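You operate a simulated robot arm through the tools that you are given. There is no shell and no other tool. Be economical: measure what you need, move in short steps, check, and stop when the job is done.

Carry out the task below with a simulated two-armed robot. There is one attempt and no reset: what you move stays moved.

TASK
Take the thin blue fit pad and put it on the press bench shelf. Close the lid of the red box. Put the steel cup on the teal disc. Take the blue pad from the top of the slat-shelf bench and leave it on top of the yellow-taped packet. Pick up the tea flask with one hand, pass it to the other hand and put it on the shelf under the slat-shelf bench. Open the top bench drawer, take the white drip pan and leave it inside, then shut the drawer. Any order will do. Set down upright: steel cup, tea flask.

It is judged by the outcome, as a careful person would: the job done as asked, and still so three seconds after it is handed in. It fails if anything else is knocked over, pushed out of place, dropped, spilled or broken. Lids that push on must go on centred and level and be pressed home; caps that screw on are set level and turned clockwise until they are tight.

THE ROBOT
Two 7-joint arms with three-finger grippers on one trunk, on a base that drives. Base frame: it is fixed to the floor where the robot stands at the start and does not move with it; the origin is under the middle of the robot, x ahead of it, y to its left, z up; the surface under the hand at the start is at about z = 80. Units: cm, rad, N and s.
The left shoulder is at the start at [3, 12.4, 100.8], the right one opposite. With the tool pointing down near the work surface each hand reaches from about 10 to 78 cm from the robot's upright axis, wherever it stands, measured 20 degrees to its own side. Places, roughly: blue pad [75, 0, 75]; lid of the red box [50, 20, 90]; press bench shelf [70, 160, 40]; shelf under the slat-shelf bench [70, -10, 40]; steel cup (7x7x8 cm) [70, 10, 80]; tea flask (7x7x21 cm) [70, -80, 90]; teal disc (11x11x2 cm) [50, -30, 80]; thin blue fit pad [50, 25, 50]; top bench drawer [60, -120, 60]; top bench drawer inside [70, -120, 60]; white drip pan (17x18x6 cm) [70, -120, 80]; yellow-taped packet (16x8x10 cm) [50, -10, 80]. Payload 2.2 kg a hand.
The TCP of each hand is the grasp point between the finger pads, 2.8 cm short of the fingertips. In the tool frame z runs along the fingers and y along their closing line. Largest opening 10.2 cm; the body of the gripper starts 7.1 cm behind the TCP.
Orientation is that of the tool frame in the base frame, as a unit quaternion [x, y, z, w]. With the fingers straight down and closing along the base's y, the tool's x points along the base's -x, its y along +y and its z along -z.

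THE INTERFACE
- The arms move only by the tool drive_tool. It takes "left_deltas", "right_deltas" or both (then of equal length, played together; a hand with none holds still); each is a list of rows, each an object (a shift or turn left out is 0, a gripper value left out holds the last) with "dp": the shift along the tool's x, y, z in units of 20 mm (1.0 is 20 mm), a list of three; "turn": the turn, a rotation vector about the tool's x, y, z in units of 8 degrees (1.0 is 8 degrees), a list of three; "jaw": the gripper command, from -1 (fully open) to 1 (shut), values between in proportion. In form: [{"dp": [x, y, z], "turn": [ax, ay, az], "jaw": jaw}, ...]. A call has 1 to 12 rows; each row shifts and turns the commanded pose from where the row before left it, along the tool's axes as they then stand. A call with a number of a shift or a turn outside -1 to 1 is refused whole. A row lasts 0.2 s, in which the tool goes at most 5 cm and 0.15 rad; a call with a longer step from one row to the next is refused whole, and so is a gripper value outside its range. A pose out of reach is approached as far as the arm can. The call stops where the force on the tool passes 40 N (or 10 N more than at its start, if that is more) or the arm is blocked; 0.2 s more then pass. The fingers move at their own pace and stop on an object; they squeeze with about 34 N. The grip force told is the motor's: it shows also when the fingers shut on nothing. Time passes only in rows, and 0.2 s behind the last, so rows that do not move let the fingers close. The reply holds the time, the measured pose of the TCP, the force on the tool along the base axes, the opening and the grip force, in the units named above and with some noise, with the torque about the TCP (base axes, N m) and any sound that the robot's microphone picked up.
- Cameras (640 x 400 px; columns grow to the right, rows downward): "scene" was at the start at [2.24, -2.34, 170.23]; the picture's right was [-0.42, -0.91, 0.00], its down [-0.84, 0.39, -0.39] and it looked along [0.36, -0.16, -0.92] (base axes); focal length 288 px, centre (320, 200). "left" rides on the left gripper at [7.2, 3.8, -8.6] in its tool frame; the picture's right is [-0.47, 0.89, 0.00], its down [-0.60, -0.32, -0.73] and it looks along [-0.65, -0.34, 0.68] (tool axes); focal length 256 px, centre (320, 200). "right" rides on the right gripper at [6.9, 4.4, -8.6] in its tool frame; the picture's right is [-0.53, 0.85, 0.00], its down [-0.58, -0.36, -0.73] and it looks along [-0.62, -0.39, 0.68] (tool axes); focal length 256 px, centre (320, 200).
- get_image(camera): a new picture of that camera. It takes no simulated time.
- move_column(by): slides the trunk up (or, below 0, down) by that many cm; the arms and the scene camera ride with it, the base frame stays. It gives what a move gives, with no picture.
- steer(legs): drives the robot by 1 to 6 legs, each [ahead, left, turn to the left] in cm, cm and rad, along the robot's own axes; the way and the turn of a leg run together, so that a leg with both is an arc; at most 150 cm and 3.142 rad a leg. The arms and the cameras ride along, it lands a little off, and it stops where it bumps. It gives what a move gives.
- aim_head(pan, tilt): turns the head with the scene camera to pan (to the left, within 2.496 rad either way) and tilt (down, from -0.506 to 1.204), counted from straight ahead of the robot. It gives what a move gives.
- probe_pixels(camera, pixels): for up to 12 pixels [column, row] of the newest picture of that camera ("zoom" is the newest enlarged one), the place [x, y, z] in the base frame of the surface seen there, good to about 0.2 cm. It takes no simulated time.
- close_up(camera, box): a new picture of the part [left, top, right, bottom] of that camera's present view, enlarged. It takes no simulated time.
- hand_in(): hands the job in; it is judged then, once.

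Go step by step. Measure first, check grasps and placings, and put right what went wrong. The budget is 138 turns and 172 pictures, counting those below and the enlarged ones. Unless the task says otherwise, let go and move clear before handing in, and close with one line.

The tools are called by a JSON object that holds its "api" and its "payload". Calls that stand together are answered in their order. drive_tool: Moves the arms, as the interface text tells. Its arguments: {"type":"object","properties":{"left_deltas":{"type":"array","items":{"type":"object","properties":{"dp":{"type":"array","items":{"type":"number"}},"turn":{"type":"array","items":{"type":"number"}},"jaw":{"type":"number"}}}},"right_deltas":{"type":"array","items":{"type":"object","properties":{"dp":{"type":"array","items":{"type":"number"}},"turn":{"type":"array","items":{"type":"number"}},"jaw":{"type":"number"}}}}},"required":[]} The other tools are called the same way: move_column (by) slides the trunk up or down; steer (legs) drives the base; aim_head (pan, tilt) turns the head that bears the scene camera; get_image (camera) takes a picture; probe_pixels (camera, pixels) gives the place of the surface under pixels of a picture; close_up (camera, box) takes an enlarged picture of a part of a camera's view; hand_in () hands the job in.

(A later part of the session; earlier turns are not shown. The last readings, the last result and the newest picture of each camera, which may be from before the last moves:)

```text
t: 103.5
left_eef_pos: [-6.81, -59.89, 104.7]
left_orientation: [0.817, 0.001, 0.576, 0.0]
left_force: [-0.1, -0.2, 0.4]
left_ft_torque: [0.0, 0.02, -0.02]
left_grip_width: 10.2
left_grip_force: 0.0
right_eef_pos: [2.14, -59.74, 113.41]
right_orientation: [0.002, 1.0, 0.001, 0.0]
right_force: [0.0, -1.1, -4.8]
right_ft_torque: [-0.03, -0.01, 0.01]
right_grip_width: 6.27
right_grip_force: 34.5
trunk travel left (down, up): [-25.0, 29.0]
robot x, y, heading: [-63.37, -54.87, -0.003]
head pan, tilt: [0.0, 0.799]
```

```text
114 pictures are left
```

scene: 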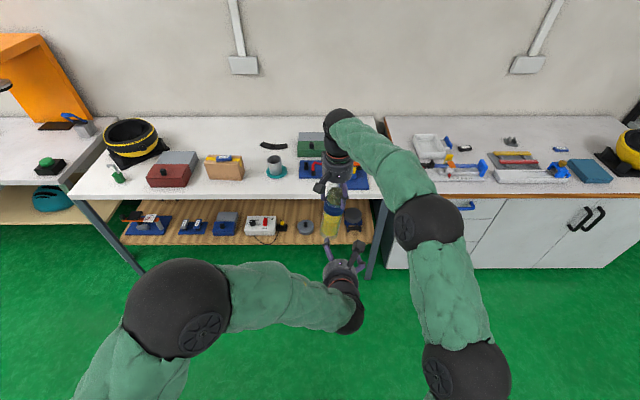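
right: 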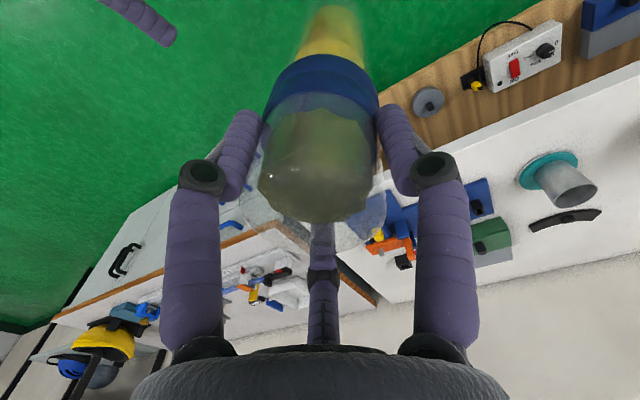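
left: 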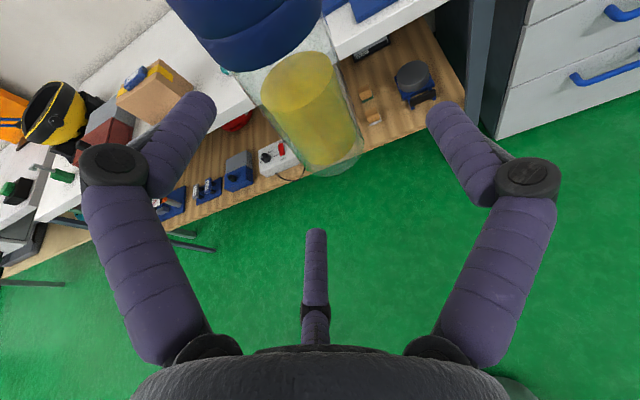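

Clear so far; advance the last 7.7 cm.

{"api": "drive_tool", "payload": {"left_deltas": [{"dp": [0.259, 0, 0.95]}, {"dp": [0.259, 0, 0.95]}, {"dp": [0.259, 0, 0.95]}, {"dp": [0.259, 0, 0.95]}, {}]}}

{"api": "get_image", "payload": {"camera": "left"}}

```text
t: 104.8
left_eef_pos: [0.92, -59.52, 104.04]
left_orientation: [0.819, 0.003, 0.574, 0.0]
left_force: [-0.4, 32.4, -9.5]
left_ft_torque: [-1.78, 0.48, 0.39]
left_grip_width: 10.28
left_grip_force: 0.1
right_eef_pos: [2.1, -60.06, 113.52]
right_orientation: [0.003, 1.0, -0.003, 0.0]
right_force: [-0.4, -32.8, 4.6]
right_ft_torque: [-1.32, -0.35, 0.02]
right_grip_width: 6.21
right_grip_force: 33.8
trunk travel left (down, up): [-25.0, 29.0]
robot x, y, heading: [-63.31, -54.75, -0.004]
head pan, tilt: [0.0, 0.799]
```

```text
113 pictures are left
```

left: 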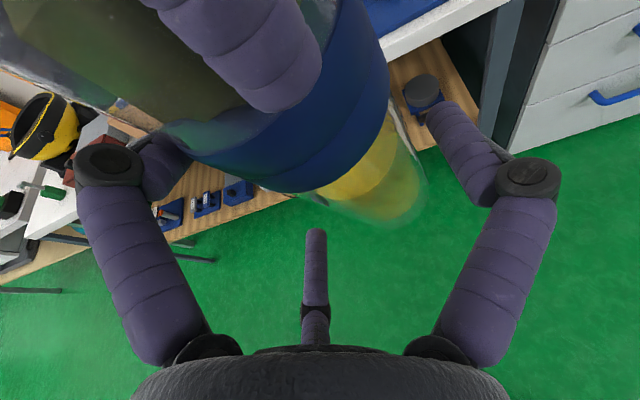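

The probes show the gripper really has three fingers (at tool angles ≈90°, 210°, 330°), so the flask must sit offset toward the single finger. I'll back off and measure the flask at grip height.

{"api": "drive_tool", "payload": {"left_deltas": [{"dp": [-0.259, 0, -0.95]}, {"dp": [-0.259, 0, -0.95]}, {"dp": [-0.259, 0, -0.95]}, {"dp": [-0.259, 0, -0.95]}, {"dp": [-0.259, 0, -0.95]}, {}]}}

{"api": "close_up", "payload": {"camera": "left", "box": [160, 0, 480, 200]}}

{"api": "close_up", "payload": {"camera": "scene", "box": [280, 100, 400, 290]}}

```text
t: 106.2
left_eef_pos: [-8.88, -59.81, 104.92]
left_orientation: [0.817, 0.0, 0.576, 0.0]
left_force: [0.9, 0.9, -0.7]
left_ft_torque: [-0.03, 0.02, -0.02]
left_grip_width: 10.2
left_grip_force: 0.0
right_eef_pos: [2.19, -59.78, 113.41]
right_orientation: [0.002, 1.0, 0.0, -0.001]
right_force: [1.1, -0.8, -4.2]
right_ft_torque: [0.03, 0.01, 0.01]
right_grip_width: 6.07
right_grip_force: 33.9
trunk travel left (down, up): [-25.0, 29.0]
robot x, y, heading: [-62.86, -55.16, -0.003]
head pan, tilt: [0.0, 0.799]
```

```text
2.00 times, centred on (320, 100) of left
```

zoom: 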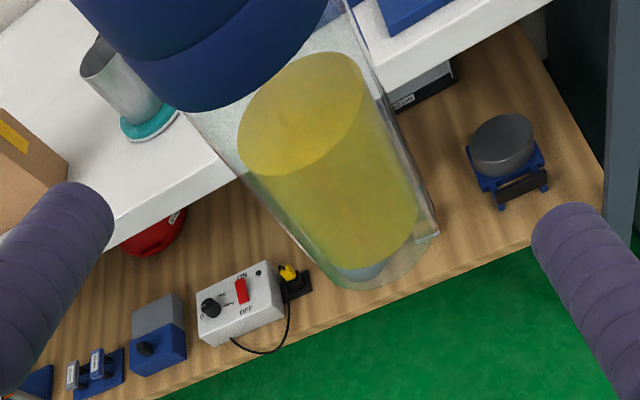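

```text
2.11 times, centred on (340, 195) of scene
```

zoom: 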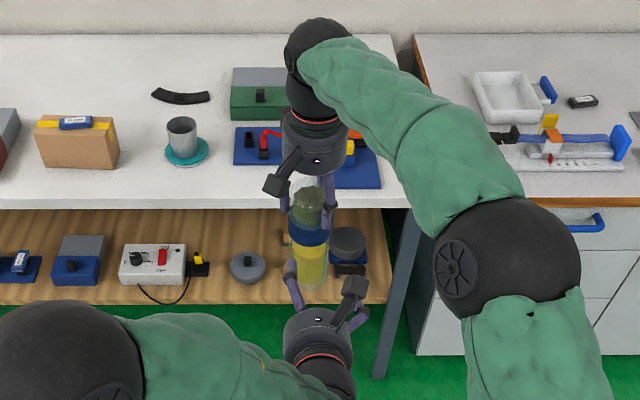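

{"api": "probe_pixels", "payload": {"camera": "zoom", "pixels": [[300, 235], [315, 230], [322, 245], [312, 262], [295, 262], [326, 262], [308, 240], [308, 205], [352, 290], [290, 290], [364, 322]]}}

{"api": "close_up", "payload": {"camera": "left", "box": [240, 0, 400, 150]}}

{"api": "probe_pixels", "payload": {"camera": "left", "pixels": [[285, 80], [300, 100], [320, 100], [350, 90], [365, 100], [375, 115], [320, 125], [300, 75], [345, 70], [270, 55], [240, 50], [190, 110]]}}

```text
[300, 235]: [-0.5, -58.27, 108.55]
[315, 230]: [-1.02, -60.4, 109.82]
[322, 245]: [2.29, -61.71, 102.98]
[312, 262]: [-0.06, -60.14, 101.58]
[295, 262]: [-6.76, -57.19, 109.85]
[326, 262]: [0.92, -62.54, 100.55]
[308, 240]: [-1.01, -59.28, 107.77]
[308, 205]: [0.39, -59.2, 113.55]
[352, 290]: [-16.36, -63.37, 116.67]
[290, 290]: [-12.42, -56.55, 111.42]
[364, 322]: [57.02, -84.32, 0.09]
```

```text
2.67 times, centred on (320, 75) of left
```

zoom: 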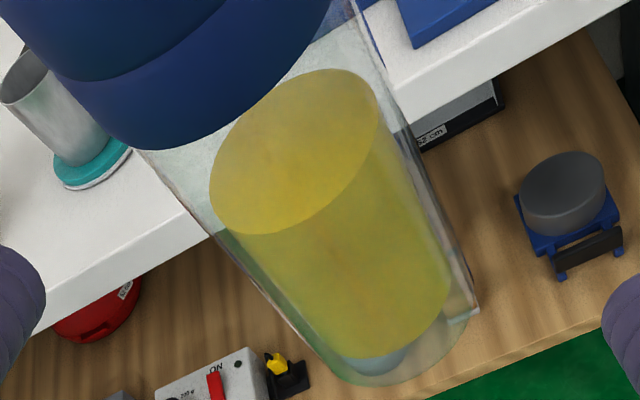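

```text
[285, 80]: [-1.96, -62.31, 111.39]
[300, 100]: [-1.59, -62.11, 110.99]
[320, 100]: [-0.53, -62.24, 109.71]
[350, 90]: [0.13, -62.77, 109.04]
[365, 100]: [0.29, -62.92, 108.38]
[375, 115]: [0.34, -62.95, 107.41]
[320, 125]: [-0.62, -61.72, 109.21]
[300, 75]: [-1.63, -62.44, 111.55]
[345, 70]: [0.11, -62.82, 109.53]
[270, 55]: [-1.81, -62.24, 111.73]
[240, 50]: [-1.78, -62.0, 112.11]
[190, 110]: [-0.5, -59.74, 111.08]
```

Flask axis ≈[2.1,-59.75], radius ≈3.1. Shift the left hand +1.45 cm in y and advance.

{"api": "drive_tool", "payload": {"left_deltas": [{"dp": [0, -0.73, 0]}, {"dp": [0.188, 0, 0.907]}, {"dp": [0.188, 0, 0.907]}, {"dp": [0.188, 0, 0.907]}, {"dp": [0.188, 0, 0.907]}, {}]}}

{"api": "get_image", "payload": {"camera": "left"}}

```text
t: 107.5
left_eef_pos: [-1.52, -58.38, 103.83]
left_orientation: [0.817, -0.001, 0.576, 0.001]
left_force: [0.2, 0.3, 0.0]
left_ft_torque: [-0.02, 0.02, -0.01]
left_grip_width: 10.19
left_grip_force: 0.1
right_eef_pos: [2.22, -59.81, 113.49]
right_orientation: [0.002, 1.0, 0.0, 0.0]
right_force: [-0.7, -0.2, -4.5]
right_ft_torque: [0.01, 0.01, 0.02]
right_grip_width: 6.09
right_grip_force: 34.4
trunk travel left (down, up): [-25.0, 29.0]
robot x, y, heading: [-63.35, -54.75, -0.005]
head pan, tilt: [0.0, 0.799]
```

```text
109 pictures are left
```

left: 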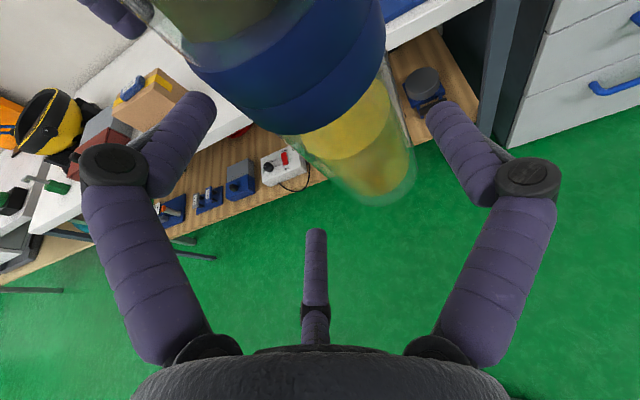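

No force; the flask passes between the paired fingers and the single one. Advance the last bit.

{"api": "drive_tool", "payload": {"left_deltas": [{"dp": [0.188, 0, 0.907]}, {"dp": [0.188, 0, 0.907]}, {}]}}

{"api": "get_image", "payload": {"camera": "left"}}

```text
t: 108.3
left_eef_pos: [2.12, -58.42, 103.45]
left_orientation: [0.818, -0.001, 0.576, 0.001]
left_force: [-0.3, 0.3, -1.2]
left_ft_torque: [-0.01, 0.03, -0.01]
left_grip_width: 10.2
left_grip_force: 0.1
right_eef_pos: [2.23, -59.76, 113.43]
right_orientation: [0.001, 1.0, 0.0, 0.0]
right_force: [1.1, -0.2, -5.2]
right_ft_torque: [0.0, 0.0, 0.0]
right_grip_width: 6.1
right_grip_force: 33.4
trunk travel left (down, up): [-25.0, 29.0]
robot x, y, heading: [-63.33, -54.86, -0.002]
head pan, tilt: [0.0, 0.799]
```

```text
108 pictures are left
```

left: 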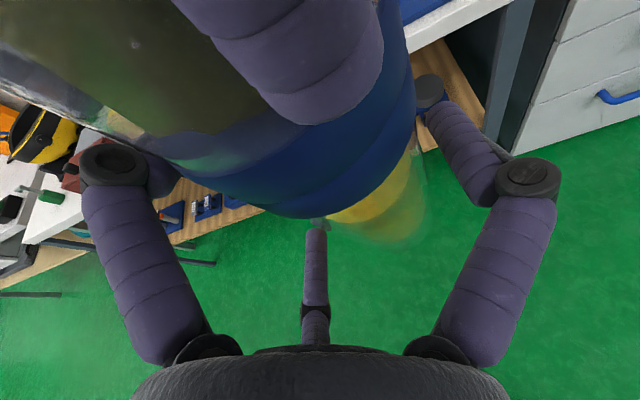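

No contact force. Close the left gripper in steps.

{"api": "drive_tool", "payload": {"left_deltas": [{"jaw": -0.75}, {}, {}]}}

```text
t: 109.2
left_eef_pos: [2.26, -58.39, 103.43]
left_orientation: [0.818, -0.001, 0.576, 0.001]
left_force: [0.5, -2.4, -0.7]
left_ft_torque: [0.02, 0.05, 0.03]
left_grip_width: 9.06
left_grip_force: 1.4
right_eef_pos: [2.21, -59.8, 113.36]
right_orientation: [0.002, 1.0, 0.0, -0.001]
right_force: [-0.3, 3.1, -4.8]
right_ft_torque: [0.24, 0.03, 0.02]
right_grip_width: 6.09
right_grip_force: 34.0
trunk travel left (down, up): [-25.0, 29.0]
robot x, y, heading: [-62.88, -54.81, -0.006]
head pan, tilt: [0.0, 0.799]
```

{"api": "drive_tool", "payload": {"left_deltas": [{"dp": [0, 0.04, 0], "jaw": -0.8}, {"jaw": 1}, {}, {}]}}

{"api": "get_image", "payload": {"camera": "left"}}

```text
t: 110.2
left_eef_pos: [2.07, -58.54, 103.34]
left_orientation: [0.818, -0.001, 0.576, 0.001]
left_force: [-9.9, -7.0, 2.7]
left_ft_torque: [-0.34, -0.04, -0.09]
left_grip_width: 8.51
left_grip_force: 34.2
right_eef_pos: [2.28, -59.8, 113.5]
right_orientation: [0.002, 1.0, 0.0, 0.002]
right_force: [9.7, 9.0, -8.7]
right_ft_torque: [1.01, -0.96, -0.05]
right_grip_width: 6.11
right_grip_force: 33.5
trunk travel left (down, up): [-25.0, 29.0]
robot x, y, heading: [-63.54, -54.72, -0.001]
head pan, tilt: [0.0, 0.799]
```

```text
107 pictures are left
```

left: 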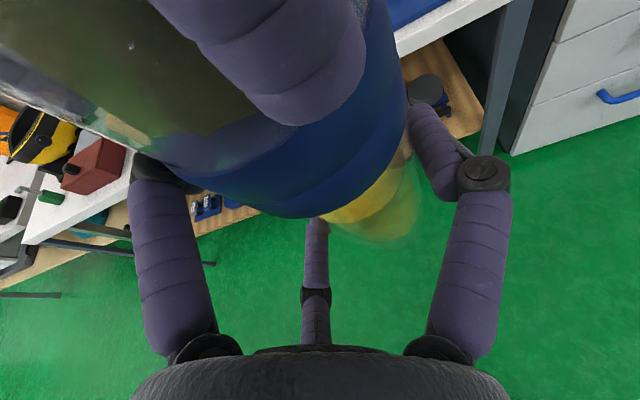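

Held firmly (8.5 cm, 34 N). Release with the right and lift it clear.

{"api": "drive_tool", "payload": {"right_deltas": [{"jaw": 0.0}, {"jaw": -0.5}, {"jaw": -0.5}, {}]}}

{"api": "drive_tool", "payload": {"right_deltas": [{"dp": [0, 0, -0.6]}, {"dp": [0, 0, -1]}, {"dp": [0, 0, -1]}, {"dp": [0, 0, -1]}, {"dp": [0, 0, -1]}, {"dp": [0, 0, -1]}]}}

{"api": "get_image", "payload": {"camera": "right"}}

{"api": "get_image", "payload": {"camera": "scene"}}

```text
t: 111.2
left_eef_pos: [2.06, -58.39, 103.32]
left_orientation: [0.818, -0.001, 0.575, 0.001]
left_force: [-1.4, 1.4, -0.3]
left_ft_torque: [0.02, -0.15, -0.12]
left_grip_width: 8.5
left_grip_force: 34.2
right_eef_pos: [2.32, -59.81, 113.42]
right_orientation: [0.002, 1.0, 0.0, 0.0]
right_force: [1.4, -0.4, 1.0]
right_ft_torque: [0.0, 0.04, 0.05]
right_grip_width: 7.63
right_grip_force: 0.1
trunk travel left (down, up): [-25.0, 29.0]
robot x, y, heading: [-63.08, -54.53, -0.004]
head pan, tilt: [0.0, 0.799]
```

```text
t: 112.5
left_eef_pos: [2.13, -58.46, 103.25]
left_orientation: [0.817, 0.0, 0.576, 0.0]
left_force: [-0.6, 0.0, 0.2]
left_ft_torque: [0.09, 0.02, 0.02]
left_grip_width: 8.51
left_grip_force: 34.2
right_eef_pos: [2.18, -59.76, 124.69]
right_orientation: [0.002, 1.0, 0.0, 0.001]
right_force: [0.3, -0.2, 0.5]
right_ft_torque: [-0.03, 0.0, 0.0]
right_grip_width: 7.63
right_grip_force: 0.1
trunk travel left (down, up): [-25.0, 29.0]
robot x, y, heading: [-63.25, -54.89, -0.002]
head pan, tilt: [0.0, 0.799]
```

```text
106 pictures are left
```

right: 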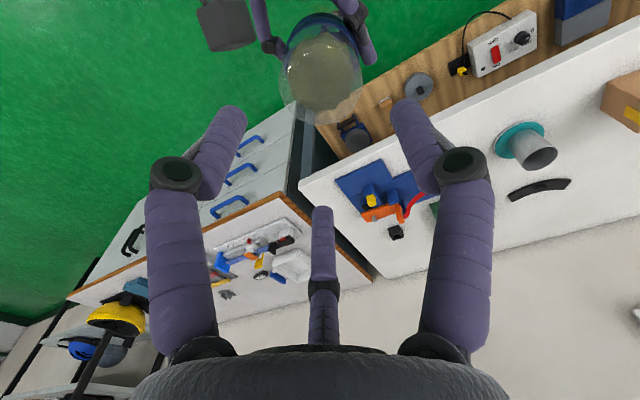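

```text
105 pictures are left
```

scene: 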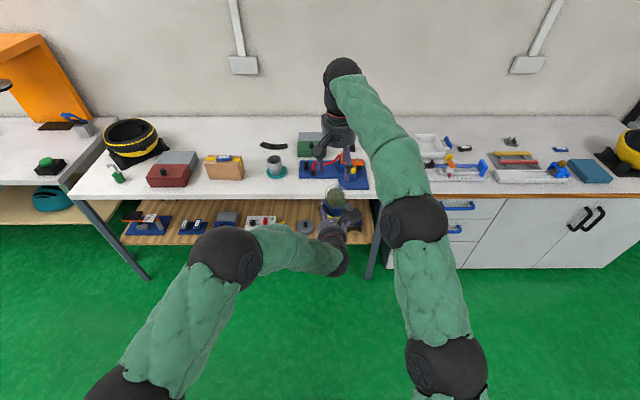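

The flask is now in the left hand alone. Retract the right hand toward the robot, then lower the trunk.

{"api": "drive_tool", "payload": {"right_deltas": [{"dp": [1, -0.6, 0]}, {"dp": [1, -0.6, 0]}, {"dp": [1, -0.6, 0]}, {"dp": [1, -0.6, 0]}, {"dp": [1, -0.6, 0]}, {"dp": [1, -0.6, 0]}, {"dp": [1, -0.6, 0]}, {"dp": [1, -0.6, 0]}, {"dp": [1, -0.6, 0]}, {"dp": [1, -0.6, 0]}]}}

{"api": "move_column", "payload": {"by": -25}}

{"api": "aim_head", "payload": {"pan": 0.4, "tilt": 0.6}}

{"api": "get_image", "payload": {"camera": "scene"}}

{"api": "close_up", "payload": {"camera": "scene", "box": [240, 160, 480, 310]}}

```text
t: 114.8
left_eef_pos: [2.12, -58.44, 103.42]
left_orientation: [0.817, -0.001, 0.576, 0.001]
left_force: [-0.3, 0.7, -1.1]
left_ft_torque: [0.07, 0.05, -0.01]
left_grip_width: 8.49
left_grip_force: 34.1
right_eef_pos: [-17.83, -71.74, 124.69]
right_orientation: [0.001, 1.0, 0.0, 0.0]
right_force: [-0.4, -0.9, -0.5]
right_ft_torque: [0.03, -0.04, -0.01]
right_grip_width: 7.66
right_grip_force: 0.1
trunk travel left (down, up): [-25.0, 29.0]
robot x, y, heading: [-63.07, -54.74, -0.003]
head pan, tilt: [0.0, 0.799]
```

```text
t: 117.3
left_eef_pos: [2.09, -58.41, 78.38]
left_orientation: [0.817, 0.0, 0.576, 0.001]
left_force: [0.4, 0.2, -0.3]
left_ft_torque: [0.04, 0.0, 0.04]
left_grip_width: 8.48
left_grip_force: 34.1
right_eef_pos: [-17.73, -71.76, 99.82]
right_orientation: [0.001, 1.0, 0.001, 0.001]
right_force: [1.2, -0.2, -0.4]
right_ft_torque: [0.0, 0.0, -0.05]
right_grip_width: 7.64
right_grip_force: 0.1
trunk travel left (down, up): [0.0, 54.0]
robot x, y, heading: [-62.84, -55.11, -0.004]
head pan, tilt: [0.0, 0.799]
```

```text
t: 118.2
left_eef_pos: [2.1, -58.43, 78.24]
left_orientation: [0.817, 0.0, 0.576, 0.0]
left_force: [-0.3, 0.3, 0.8]
left_ft_torque: [0.06, 0.01, 0.01]
left_grip_width: 8.5
left_grip_force: 33.9
right_eef_pos: [-17.78, -71.71, 99.63]
right_orientation: [0.001, 1.0, 0.0, 0.0]
right_force: [-0.1, -0.8, -0.7]
right_ft_torque: [-0.01, 0.0, 0.04]
right_grip_width: 7.64
right_grip_force: 0.1
trunk travel left (down, up): [0.0, 54.0]
robot x, y, heading: [-63.24, -54.84, -0.003]
head pan, tilt: [0.4, 0.6]
```

```text
104 pictures are left
```

scene: 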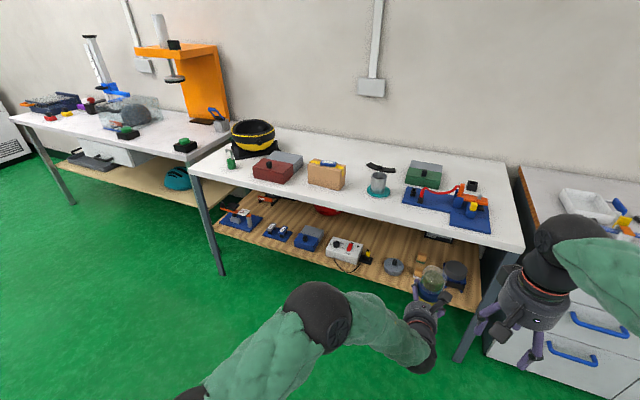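

```text
2.67 times, centred on (360, 235) of scene
```

zoom: 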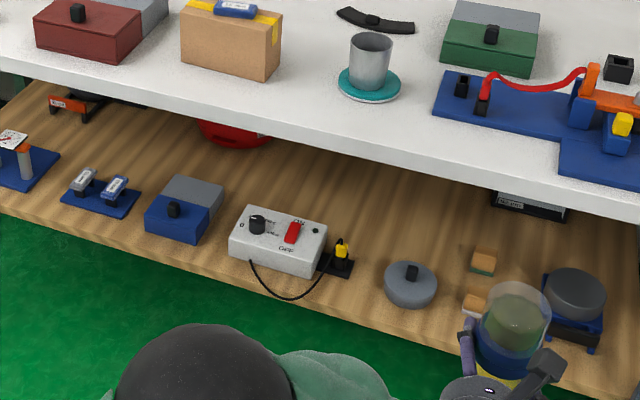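

Free wood lies behind the control box/disc around zoom (380,200); measure it and its neighbours.

{"api": "probe_pixels", "payload": {"camera": "zoom", "pixels": [[360, 190], [400, 220], [440, 230], [340, 215], [325, 225], [270, 140], [386, 280], [435, 275], [410, 262], [485, 255], [345, 240], [510, 200]]}}

{"api": "close_up", "payload": {"camera": "scene", "box": [390, 240, 490, 370]}}

{"api": "probe_pixels", "payload": {"camera": "zoom", "pixels": [[300, 80], [280, 110], [330, 105], [305, 140], [310, 170], [295, 90], [335, 95]]}}

```text
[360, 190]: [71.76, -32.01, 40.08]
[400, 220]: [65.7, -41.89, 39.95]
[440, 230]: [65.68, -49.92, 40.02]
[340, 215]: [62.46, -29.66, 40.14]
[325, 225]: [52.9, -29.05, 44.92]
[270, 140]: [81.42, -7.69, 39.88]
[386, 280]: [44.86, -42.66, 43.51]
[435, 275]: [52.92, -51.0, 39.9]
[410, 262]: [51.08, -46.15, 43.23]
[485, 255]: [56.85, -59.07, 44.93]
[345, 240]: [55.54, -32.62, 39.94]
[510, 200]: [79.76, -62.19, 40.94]
```

```text
3.08 times, centred on (440, 305) of scene
```

zoom: 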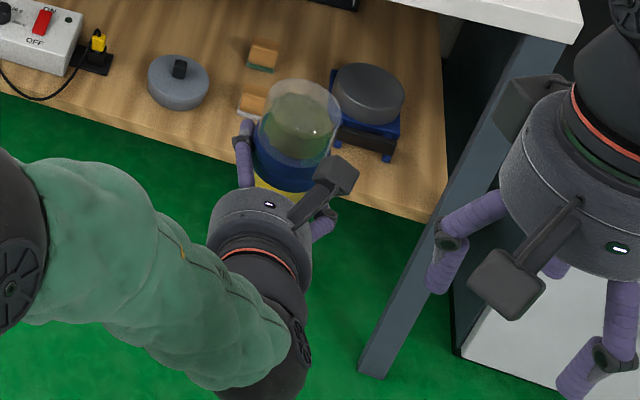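

```text
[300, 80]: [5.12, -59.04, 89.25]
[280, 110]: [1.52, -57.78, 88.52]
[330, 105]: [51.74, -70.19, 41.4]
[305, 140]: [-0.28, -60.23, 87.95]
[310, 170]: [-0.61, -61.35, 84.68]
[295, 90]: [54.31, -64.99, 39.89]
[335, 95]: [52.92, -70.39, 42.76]
```

Target: flask at ≈[60,-41] on the shelf (clear of disc and plug). Drive left 18.8 and lower the hand with the flask to base height ≈46.5.

{"api": "steer", "payload": {"legs": [[0, 18.8, 0]]}}

{"api": "drive_tool", "payload": {"left_deltas": [{"dp": [-0.952, 0, 0.346]}, {"dp": [-0.952, 0, 0.346]}, {"dp": [-0.952, 0, 0.346]}, {"dp": [-0.952, 0, 0.346]}, {"dp": [-0.952, 0, 0.346]}, {"dp": [-0.952, 0, 0.346]}, {"dp": [-0.952, 0, 0.346]}, {"dp": [-0.952, 0, 0.346]}, {"dp": [-0.952, 0, 0.346]}, {"dp": [-0.952, 0, 0.346]}, {"dp": [-0.952, 0, 0.346]}, {"dp": [-0.952, 0, 0.346]}]}}

{"api": "get_image", "payload": {"camera": "scene"}}

{"api": "get_image", "payload": {"camera": "left"}}

```text
t: 119.8
left_eef_pos: [2.13, -39.55, 78.3]
left_orientation: [0.817, 0.0, 0.576, 0.001]
left_force: [-0.3, 0.8, -0.6]
left_ft_torque: [0.06, 0.04, -0.03]
left_grip_width: 8.51
left_grip_force: 33.5
right_eef_pos: [-17.8, -52.78, 99.72]
right_orientation: [0.001, 1.0, 0.0, 0.0]
right_force: [0.0, -0.6, -0.2]
right_ft_torque: [-0.03, -0.01, -0.01]
right_grip_width: 7.64
right_grip_force: 0.0
trunk travel left (down, up): [0.0, 54.0]
robot x, y, heading: [-63.2, -36.07, -0.005]
head pan, tilt: [0.4, 0.6]
```

```text
t: 122.3
left_eef_pos: [2.27, -39.5, 54.04]
left_orientation: [0.817, -0.001, 0.576, 0.001]
left_force: [-0.1, -0.3, 0.4]
left_ft_torque: [0.02, 0.09, -0.05]
left_grip_width: 8.48
left_grip_force: 33.9
right_eef_pos: [-17.67, -52.8, 99.78]
right_orientation: [0.001, 1.0, 0.0, 0.0]
right_force: [-0.8, 0.4, 0.0]
right_ft_torque: [0.0, 0.01, 0.03]
right_grip_width: 7.66
right_grip_force: 0.1
trunk travel left (down, up): [0.0, 54.0]
robot x, y, heading: [-63.16, -35.8, -0.002]
head pan, tilt: [0.4, 0.6]
```

```text
101 pictures are left
```

scene: 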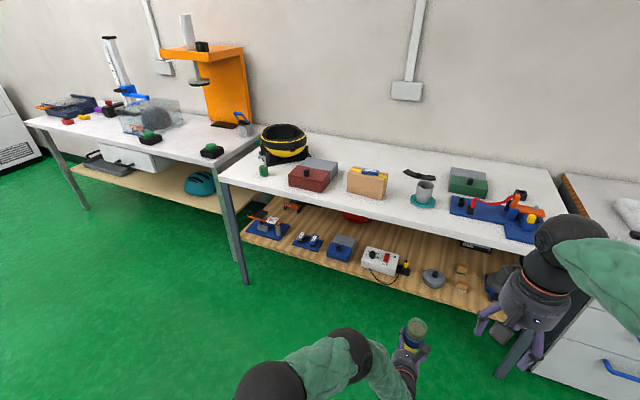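

```text
100 pictures are left
```

left: 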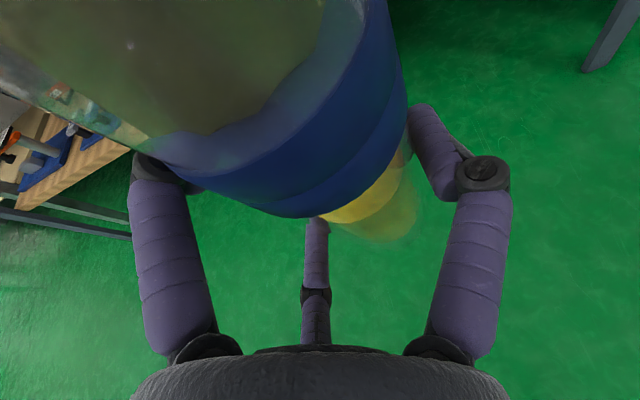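

Check the flask's bottom height and uprightness before entering.

{"api": "close_up", "payload": {"camera": "scene", "box": [370, 300, 470, 400]}}

{"api": "probe_pixels", "payload": {"camera": "zoom", "pixels": [[320, 80], [290, 100], [345, 110], [310, 150], [320, 170], [300, 190], [300, 90]]}}

```text
4.00 times, centred on (420, 350) of scene
```

zoom: 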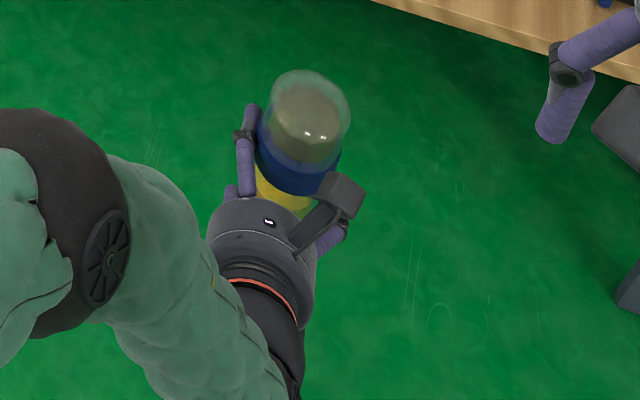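

```text
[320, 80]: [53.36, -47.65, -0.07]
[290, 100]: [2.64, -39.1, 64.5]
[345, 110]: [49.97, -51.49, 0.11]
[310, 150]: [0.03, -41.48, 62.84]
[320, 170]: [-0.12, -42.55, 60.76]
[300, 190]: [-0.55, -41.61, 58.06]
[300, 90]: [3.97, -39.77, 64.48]
```

Flask is upright; its base may be slightly lower than planned, so raise 3.5 cm, shift 1 cm left and drive forward 38 cm.

{"api": "drive_tool", "payload": {"left_deltas": [{"dp": [0.82, -0.25, -0.3]}, {"dp": [0.82, -0.25, -0.3]}, {}]}}

{"api": "steer", "payload": {"legs": [[36, 0, 0]]}}

{"api": "aim_head", "payload": {"pan": 0.0, "tilt": 0.8}}

{"api": "get_image", "payload": {"camera": "scene"}}

{"api": "get_image", "payload": {"camera": "left"}}

```text
t: 123.2
left_eef_pos: [2.28, -38.52, 57.55]
left_orientation: [0.817, 0.0, 0.576, 0.0]
left_force: [1.1, 0.0, -0.4]
left_ft_torque: [0.09, 0.04, -0.01]
left_grip_width: 8.47
left_grip_force: 33.5
right_eef_pos: [-17.61, -52.84, 99.83]
right_orientation: [0.001, 1.0, 0.0, 0.0]
right_force: [0.6, 0.1, -0.2]
right_ft_torque: [0.03, 0.02, 0.0]
right_grip_width: 7.63
right_grip_force: 0.1
trunk travel left (down, up): [0.0, 54.0]
robot x, y, heading: [-63.4, -36.12, -0.003]
head pan, tilt: [0.4, 0.6]
```

```text
t: 125.5
left_eef_pos: [38.18, -38.53, 57.5]
left_orientation: [0.818, 0.001, 0.576, 0.0]
left_force: [-0.3, -0.1, 0.3]
left_ft_torque: [0.05, 0.0, -0.02]
left_grip_width: 8.48
left_grip_force: 34.4
right_eef_pos: [18.28, -52.87, 99.71]
right_orientation: [0.0, 1.0, 0.0, -0.001]
right_force: [0.7, -0.3, -0.1]
right_ft_torque: [0.06, -0.02, 0.0]
right_grip_width: 7.65
right_grip_force: 0.0
trunk travel left (down, up): [0.0, 54.0]
robot x, y, heading: [-27.35, -35.96, -0.004]
head pan, tilt: [0.4, 0.6]
```

```text
t: 126.3
left_eef_pos: [38.09, -38.46, 57.45]
left_orientation: [0.818, 0.001, 0.576, 0.0]
left_force: [-0.1, -0.2, -0.2]
left_ft_torque: [0.08, 0.03, 0.05]
left_grip_width: 8.49
left_grip_force: 34.4
right_eef_pos: [18.17, -52.83, 99.73]
right_orientation: [-0.001, 1.0, -0.001, 0.0]
right_force: [0.2, 0.3, 0.3]
right_ft_torque: [0.01, 0.02, 0.02]
right_grip_width: 7.64
right_grip_force: 0.1
trunk travel left (down, up): [0.0, 54.0]
robot x, y, heading: [-27.48, -35.62, 0.001]
head pan, tilt: [0.0, 0.799]
```

```text
98 pictures are left
```

scene: 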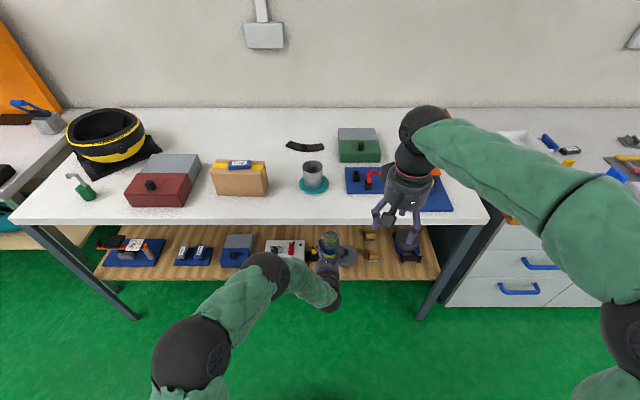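

```text
97 pictures are left
```

left: 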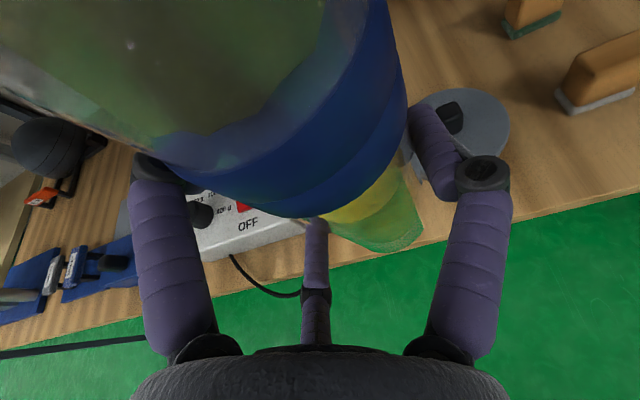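

Corridor looks clear. Drive the last 22 cm.

{"api": "steer", "payload": {"legs": [[21.9, 0, 0]]}}

{"api": "get_image", "payload": {"camera": "left"}}

{"api": "get_image", "payload": {"camera": "scene"}}

```text
t: 127.9
left_eef_pos: [54.76, -38.75, 54.75]
left_orientation: [0.833, -0.013, 0.553, -0.001]
left_force: [-0.5, -0.1, -0.7]
left_ft_torque: [0.08, 0.02, 0.02]
left_grip_width: 8.49
left_grip_force: 34.3
right_eef_pos: [37.7, -52.71, 99.72]
right_orientation: [-0.001, 1.0, 0.0, 0.0]
right_force: [0.3, -1.3, -0.4]
right_ft_torque: [0.01, -0.06, 0.01]
right_grip_width: 7.64
right_grip_force: 0.1
trunk travel left (down, up): [0.0, 54.0]
robot x, y, heading: [-7.99, -36.4, 0.004]
head pan, tilt: [0.0, 0.799]
stopped in leg 1: the robot was blocked; the commanded pose is now the measured one
```

```text
96 pictures are left
```

left: 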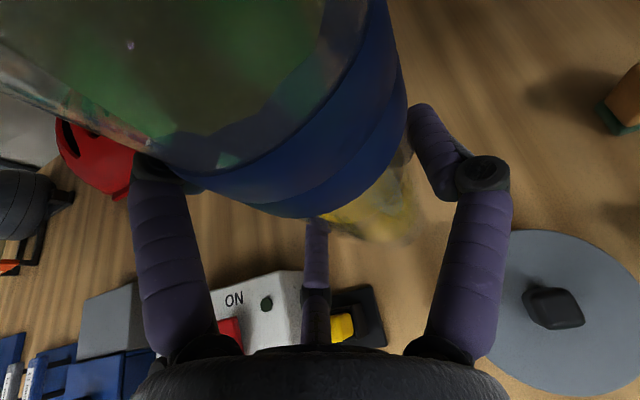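

```text
95 pictures are left
```

scene: 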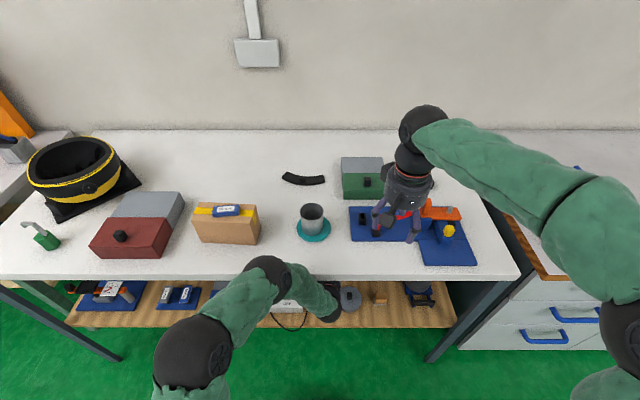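

The left forearm touched the bench edge and stopped at x≈54.8, pitching the hand 2.8°. I'll back up 1 cm and correct the pitch; the flask can go down right here, clear of disc and plug.

{"api": "steer", "payload": {"legs": [[-1.2, 0, 0]]}}

{"api": "drive_tool", "payload": {"left_deltas": [{"turn": [0, 0.35, 0]}, {}]}}

{"api": "get_image", "payload": {"camera": "left"}}

{"api": "probe_pixels", "payload": {"camera": "left", "pixels": [[350, 300], [385, 340], [345, 330], [295, 275], [440, 250], [505, 300], [510, 260], [560, 310], [420, 260]]}}

```text
t: 128.7
left_eef_pos: [53.97, -38.74, 55.06]
left_orientation: [0.832, -0.011, 0.554, -0.001]
left_force: [-0.4, 0.1, -0.2]
left_ft_torque: [0.1, 0.04, 0.0]
left_grip_width: 8.48
left_grip_force: 34.1
right_eef_pos: [36.5, -52.67, 99.8]
right_orientation: [-0.001, 1.0, 0.0, 0.0]
right_force: [-0.4, -0.6, 0.1]
right_ft_torque: [0.0, -0.01, -0.01]
right_grip_width: 7.63
right_grip_force: 0.0
trunk travel left (down, up): [0.0, 54.0]
robot x, y, heading: [-8.89, -36.27, 0.006]
head pan, tilt: [0.0, 0.799]
```

```text
t: 129.3
left_eef_pos: [53.92, -38.77, 55.06]
left_orientation: [0.818, -0.012, 0.574, 0.001]
left_force: [-0.9, 1.0, -0.1]
left_ft_torque: [0.08, 0.0, 0.02]
left_grip_width: 8.49
left_grip_force: 33.9
right_eef_pos: [36.63, -52.66, 99.85]
right_orientation: [0.0, 1.0, 0.0, 0.0]
right_force: [-0.2, -0.3, 0.3]
right_ft_torque: [0.01, 0.0, 0.01]
right_grip_width: 7.63
right_grip_force: 0.0
trunk travel left (down, up): [0.0, 54.0]
robot x, y, heading: [-8.9, -36.18, 0.004]
head pan, tilt: [0.0, 0.799]
```

```text
94 pictures are left
```

left: 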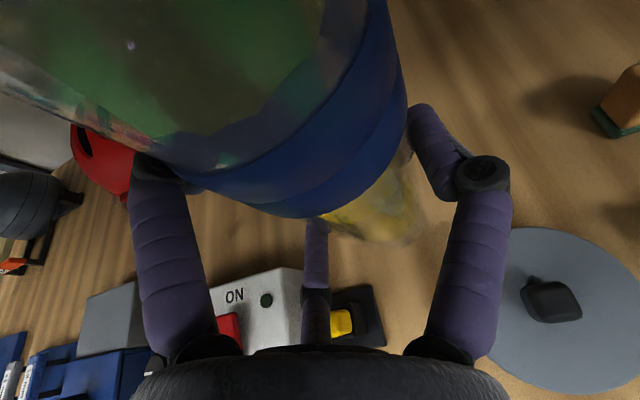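

```text
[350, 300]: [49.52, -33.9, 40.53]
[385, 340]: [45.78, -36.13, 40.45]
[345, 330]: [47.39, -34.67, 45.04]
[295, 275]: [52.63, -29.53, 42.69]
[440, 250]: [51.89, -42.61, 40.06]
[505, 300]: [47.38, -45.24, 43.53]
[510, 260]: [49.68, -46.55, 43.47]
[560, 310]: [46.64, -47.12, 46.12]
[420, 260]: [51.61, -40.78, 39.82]
```

The yellow plug top (z 45, y≈-34.7) is near where my lower finger would go. Shift 2 cm to -y, lower 3.5, then extend 3 cm forward.

{"api": "drive_tool", "payload": {"left_deltas": [{"dp": [0, 0.5, 0]}, {"dp": [0, 0.5, 0]}, {"dp": [-0.55, 0, 0.2]}, {"dp": [-0.55, 0, 0.2]}, {"dp": [-0.55, 0, 0.2]}, {}]}}

{"api": "drive_tool", "payload": {"left_deltas": [{"dp": [0.17, 0, 0.47]}, {"dp": [0.17, 0, 0.47]}, {"dp": [0.17, 0, 0.47]}, {}]}}

{"api": "get_image", "payload": {"camera": "left"}}

```text
t: 130.7
left_eef_pos: [53.85, -40.75, 51.7]
left_orientation: [0.818, -0.012, 0.575, 0.001]
left_force: [0.3, 0.4, -0.4]
left_ft_torque: [0.09, 0.05, 0.04]
left_grip_width: 8.49
left_grip_force: 33.8
right_eef_pos: [36.5, -52.72, 99.71]
right_orientation: [-0.002, 1.0, -0.001, 0.0]
right_force: [0.3, 0.3, 0.6]
right_ft_torque: [0.02, 0.0, -0.02]
right_grip_width: 7.65
right_grip_force: 0.2
trunk travel left (down, up): [0.0, 54.0]
robot x, y, heading: [-8.7, -35.85, 0.003]
head pan, tilt: [0.0, 0.799]
```

```text
t: 131.7
left_eef_pos: [56.8, -40.77, 51.56]
left_orientation: [0.818, -0.012, 0.574, 0.0]
left_force: [0.5, -0.5, -1.0]
left_ft_torque: [0.07, 0.01, 0.04]
left_grip_width: 8.46
left_grip_force: 33.9
right_eef_pos: [36.61, -52.74, 99.66]
right_orientation: [-0.001, 1.0, -0.001, 0.001]
right_force: [0.5, 0.1, -0.5]
right_ft_torque: [0.02, -0.01, 0.0]
right_grip_width: 7.66
right_grip_force: 0.1
trunk travel left (down, up): [0.0, 54.0]
robot x, y, heading: [-9.09, -35.91, 0.003]
head pan, tilt: [0.0, 0.799]
```

```text
93 pictures are left
```

left: 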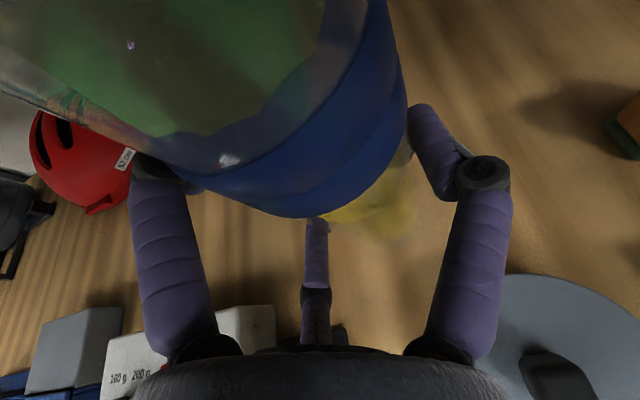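

Clear of the plug. Lower in small steps until contact.

{"api": "drive_tool", "payload": {"left_deltas": [{"dp": [-0.35, 0, 0.128]}, {"dp": [-0.35, 0, 0.128]}, {"dp": [-0.25, 0, 0.09]}, {}]}}

{"api": "drive_tool", "payload": {"left_deltas": [{"dp": [-0.15, 0, 0.055]}, {"dp": [-0.15, 0, 0.055]}, {}]}}

```text
t: 132.7
left_eef_pos: [56.86, -40.73, 49.56]
left_orientation: [0.818, -0.012, 0.575, 0.001]
left_force: [-0.6, -0.7, 0.7]
left_ft_torque: [0.05, 0.01, -0.02]
left_grip_width: 8.5
left_grip_force: 34.4
right_eef_pos: [36.65, -52.52, 99.67]
right_orientation: [-0.001, 1.0, 0.0, 0.0]
right_force: [0.0, 0.5, 0.0]
right_ft_torque: [0.01, 0.01, -0.01]
right_grip_width: 7.65
right_grip_force: 0.1
trunk travel left (down, up): [0.0, 54.0]
robot x, y, heading: [-8.82, -35.88, 0.001]
head pan, tilt: [0.0, 0.799]
```

```text
t: 133.5
left_eef_pos: [56.88, -40.77, 48.82]
left_orientation: [0.818, -0.011, 0.575, 0.0]
left_force: [-0.4, -0.2, 0.1]
left_ft_torque: [0.05, 0.05, -0.03]
left_grip_width: 8.48
left_grip_force: 34.5
right_eef_pos: [36.65, -52.58, 99.73]
right_orientation: [-0.001, 1.0, 0.0, 0.0]
right_force: [-0.2, -0.1, 0.2]
right_ft_torque: [0.01, 0.0, 0.02]
right_grip_width: 7.66
right_grip_force: 0.0
trunk travel left (down, up): [0.0, 54.0]
robot x, y, heading: [-9.1, -36.1, 0.001]
head pan, tilt: [0.0, 0.799]
```

{"api": "drive_tool", "payload": {"left_deltas": [{"dp": [-0.15, 0, 0.055]}, {"dp": [-0.15, 0, 0.055]}, {}]}}

{"api": "drive_tool", "payload": {"left_deltas": [{"dp": [-0.12, 0, 0.044]}, {"dp": [-0.1, 0, 0.036]}, {}]}}

{"api": "get_image", "payload": {"camera": "left"}}

```text
t: 134.3
left_eef_pos: [57.15, -40.81, 48.87]
left_orientation: [0.815, -0.01, 0.579, 0.0]
left_force: [-1.5, -1.2, 23.8]
left_ft_torque: [-0.49, 0.6, 0.0]
left_grip_width: 8.48
left_grip_force: 33.8
right_eef_pos: [36.45, -52.53, 99.77]
right_orientation: [-0.001, 1.0, 0.0, 0.001]
right_force: [-0.7, 0.0, -0.6]
right_ft_torque: [-0.04, 0.03, 0.03]
right_grip_width: 7.67
right_grip_force: 0.1
trunk travel left (down, up): [0.0, 54.0]
robot x, y, heading: [-9.01, -36.01, 0.001]
head pan, tilt: [0.0, 0.799]
```

```text
t: 135.1
left_eef_pos: [57.12, -40.7, 48.33]
left_orientation: [0.815, -0.011, 0.579, 0.0]
left_force: [9.7, -3.7, 26.9]
left_ft_torque: [-0.9, -0.14, 0.22]
left_grip_width: 8.51
left_grip_force: 34.2
right_eef_pos: [36.45, -52.64, 99.67]
right_orientation: [-0.001, 1.0, -0.001, 0.002]
right_force: [-0.5, 0.1, -0.1]
right_ft_torque: [-0.01, 0.01, -0.01]
right_grip_width: 7.66
right_grip_force: 0.0
trunk travel left (down, up): [0.0, 54.0]
robot x, y, heading: [-8.77, -36.01, 0.001]
head pan, tilt: [0.0, 0.799]
```

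```text
92 pictures are left
```

left: 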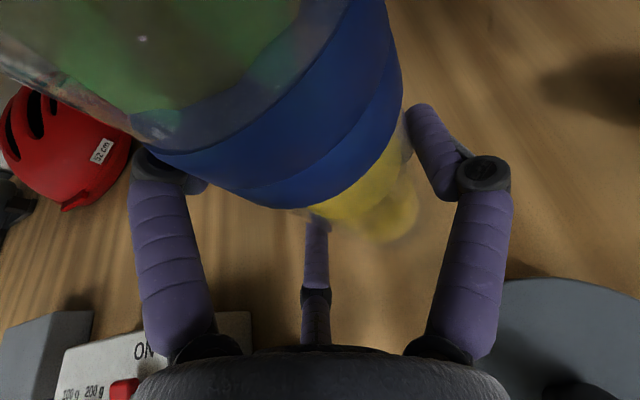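

Flask base has touched (≈25 N). Relax slightly and open the jaws gradually so it settles flat.

{"api": "drive_tool", "payload": {"left_deltas": [{"dp": [0.1, 0, -0.036]}, {"jaw": -0.72}, {}, {"jaw": -0.8}, {}, {"jaw": -1}, {}]}}

{"api": "get_image", "payload": {"camera": "left"}}

```text
t: 136.7
left_eef_pos: [56.85, -40.71, 48.12]
left_orientation: [0.818, -0.011, 0.575, 0.0]
left_force: [0.5, -0.3, -1.1]
left_ft_torque: [0.01, 0.01, 0.01]
left_grip_width: 10.18
left_grip_force: 0.0
right_eef_pos: [36.6, -52.62, 99.63]
right_orientation: [0.0, 1.0, 0.0, 0.001]
right_force: [0.1, 0.4, -0.3]
right_ft_torque: [-0.01, -0.02, -0.01]
right_grip_width: 7.66
right_grip_force: 0.0
trunk travel left (down, up): [0.0, 54.0]
robot x, y, heading: [-8.79, -35.73, 0.004]
head pan, tilt: [0.0, 0.799]
```

```text
91 pictures are left
```

left: 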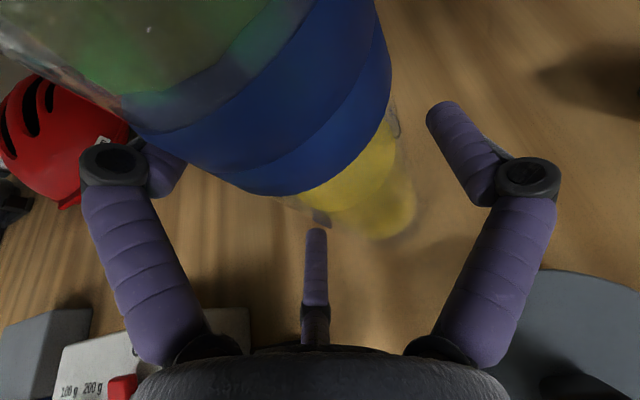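

Settled. Withdraw straight back (-x) slowly.

{"api": "drive_tool", "payload": {"left_deltas": [{"dp": [-0.085, 0, -0.235]}, {"dp": [-0.085, 0, -0.235]}, {"dp": [-0.17, 0, -0.47]}, {"dp": [-0.17, 0, -0.47]}, {}]}}

{"api": "get_image", "payload": {"camera": "left"}}

```text
t: 137.9
left_eef_pos: [53.88, -40.67, 48.1]
left_orientation: [0.818, -0.012, 0.576, 0.0]
left_force: [-0.6, -0.2, -1.0]
left_ft_torque: [0.02, -0.01, 0.03]
left_grip_width: 10.22
left_grip_force: 0.0
right_eef_pos: [36.53, -52.72, 99.7]
right_orientation: [-0.001, 1.0, 0.0, 0.0]
right_force: [-1.1, 0.3, -0.6]
right_ft_torque: [-0.02, -0.01, 0.03]
right_grip_width: 7.63
right_grip_force: 0.1
trunk travel left (down, up): [0.0, 54.0]
robot x, y, heading: [-8.96, -36.32, 0.0]
head pan, tilt: [0.0, 0.799]
```

```text
90 pictures are left
```

left: 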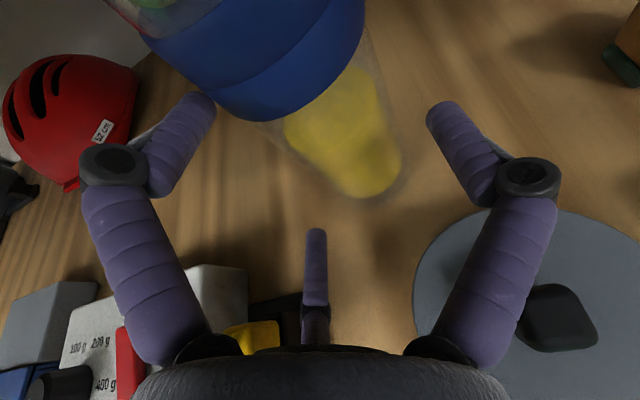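

Flask stands free. Raise 3 cm and back the base away, then look.

{"api": "drive_tool", "payload": {"left_deltas": [{"dp": [0.7, 0, -0.26]}, {"dp": [0.7, 0, -0.26]}, {}]}}

{"api": "steer", "payload": {"legs": [[-50, 0, 0]]}}

{"api": "aim_head", "payload": {"pan": 0.0, "tilt": 0.6}}

{"api": "get_image", "payload": {"camera": "scene"}}

{"api": "close_up", "payload": {"camera": "scene", "box": [200, 150, 440, 300]}}

```text
t: 138.7
left_eef_pos: [53.86, -40.68, 51.05]
left_orientation: [0.818, -0.011, 0.575, 0.0]
left_force: [0.5, -0.4, 1.0]
left_ft_torque: [-0.02, -0.01, 0.01]
left_grip_width: 10.23
left_grip_force: 0.0
right_eef_pos: [36.65, -52.59, 99.78]
right_orientation: [0.0, 1.0, 0.0, 0.001]
right_force: [0.7, -0.4, 0.3]
right_ft_torque: [-0.01, -0.01, 0.0]
right_grip_width: 7.65
right_grip_force: 0.1
trunk travel left (down, up): [0.0, 54.0]
robot x, y, heading: [-9.23, -35.85, -0.002]
head pan, tilt: [0.0, 0.799]
```

```text
t: 141.6
left_eef_pos: [4.09, -40.59, 51.06]
left_orientation: [0.818, -0.009, 0.575, -0.002]
left_force: [-0.4, 0.0, 0.5]
left_ft_torque: [-0.03, 0.0, -0.02]
left_grip_width: 10.21
left_grip_force: 0.1
right_eef_pos: [-13.22, -52.59, 99.69]
right_orientation: [-0.003, 1.0, 0.0, 0.001]
right_force: [-0.6, -0.4, 0.4]
right_ft_torque: [0.02, -0.04, 0.04]
right_grip_width: 7.66
right_grip_force: 0.2
trunk travel left (down, up): [0.0, 54.0]
robot x, y, heading: [-58.5, -36.06, 0.011]
head pan, tilt: [0.0, 0.799]
```

```text
t: 142.4
left_eef_pos: [4.1, -40.61, 51.13]
left_orientation: [0.818, -0.009, 0.575, -0.002]
left_force: [0.3, -1.0, 0.5]
left_ft_torque: [0.0, -0.01, -0.01]
left_grip_width: 10.17
left_grip_force: 0.1
right_eef_pos: [-13.23, -52.62, 99.75]
right_orientation: [-0.003, 1.0, 0.0, 0.0]
right_force: [-0.8, -0.1, 0.3]
right_ft_torque: [-0.04, -0.03, -0.02]
right_grip_width: 7.64
right_grip_force: 0.1
trunk travel left (down, up): [0.0, 54.0]
robot x, y, heading: [-58.45, -36.11, 0.006]
head pan, tilt: [0.0, 0.6]
```

```text
89 pictures are left
```

scene: 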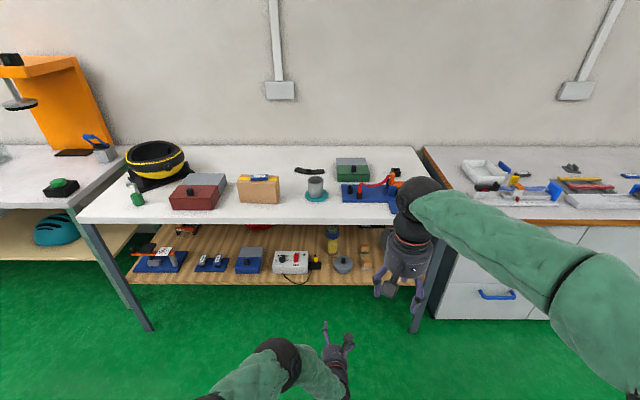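

```text
2.67 times, centred on (320, 225) of scene
```

zoom: 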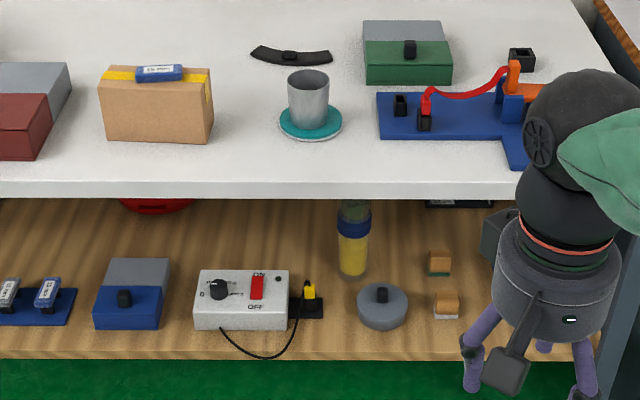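

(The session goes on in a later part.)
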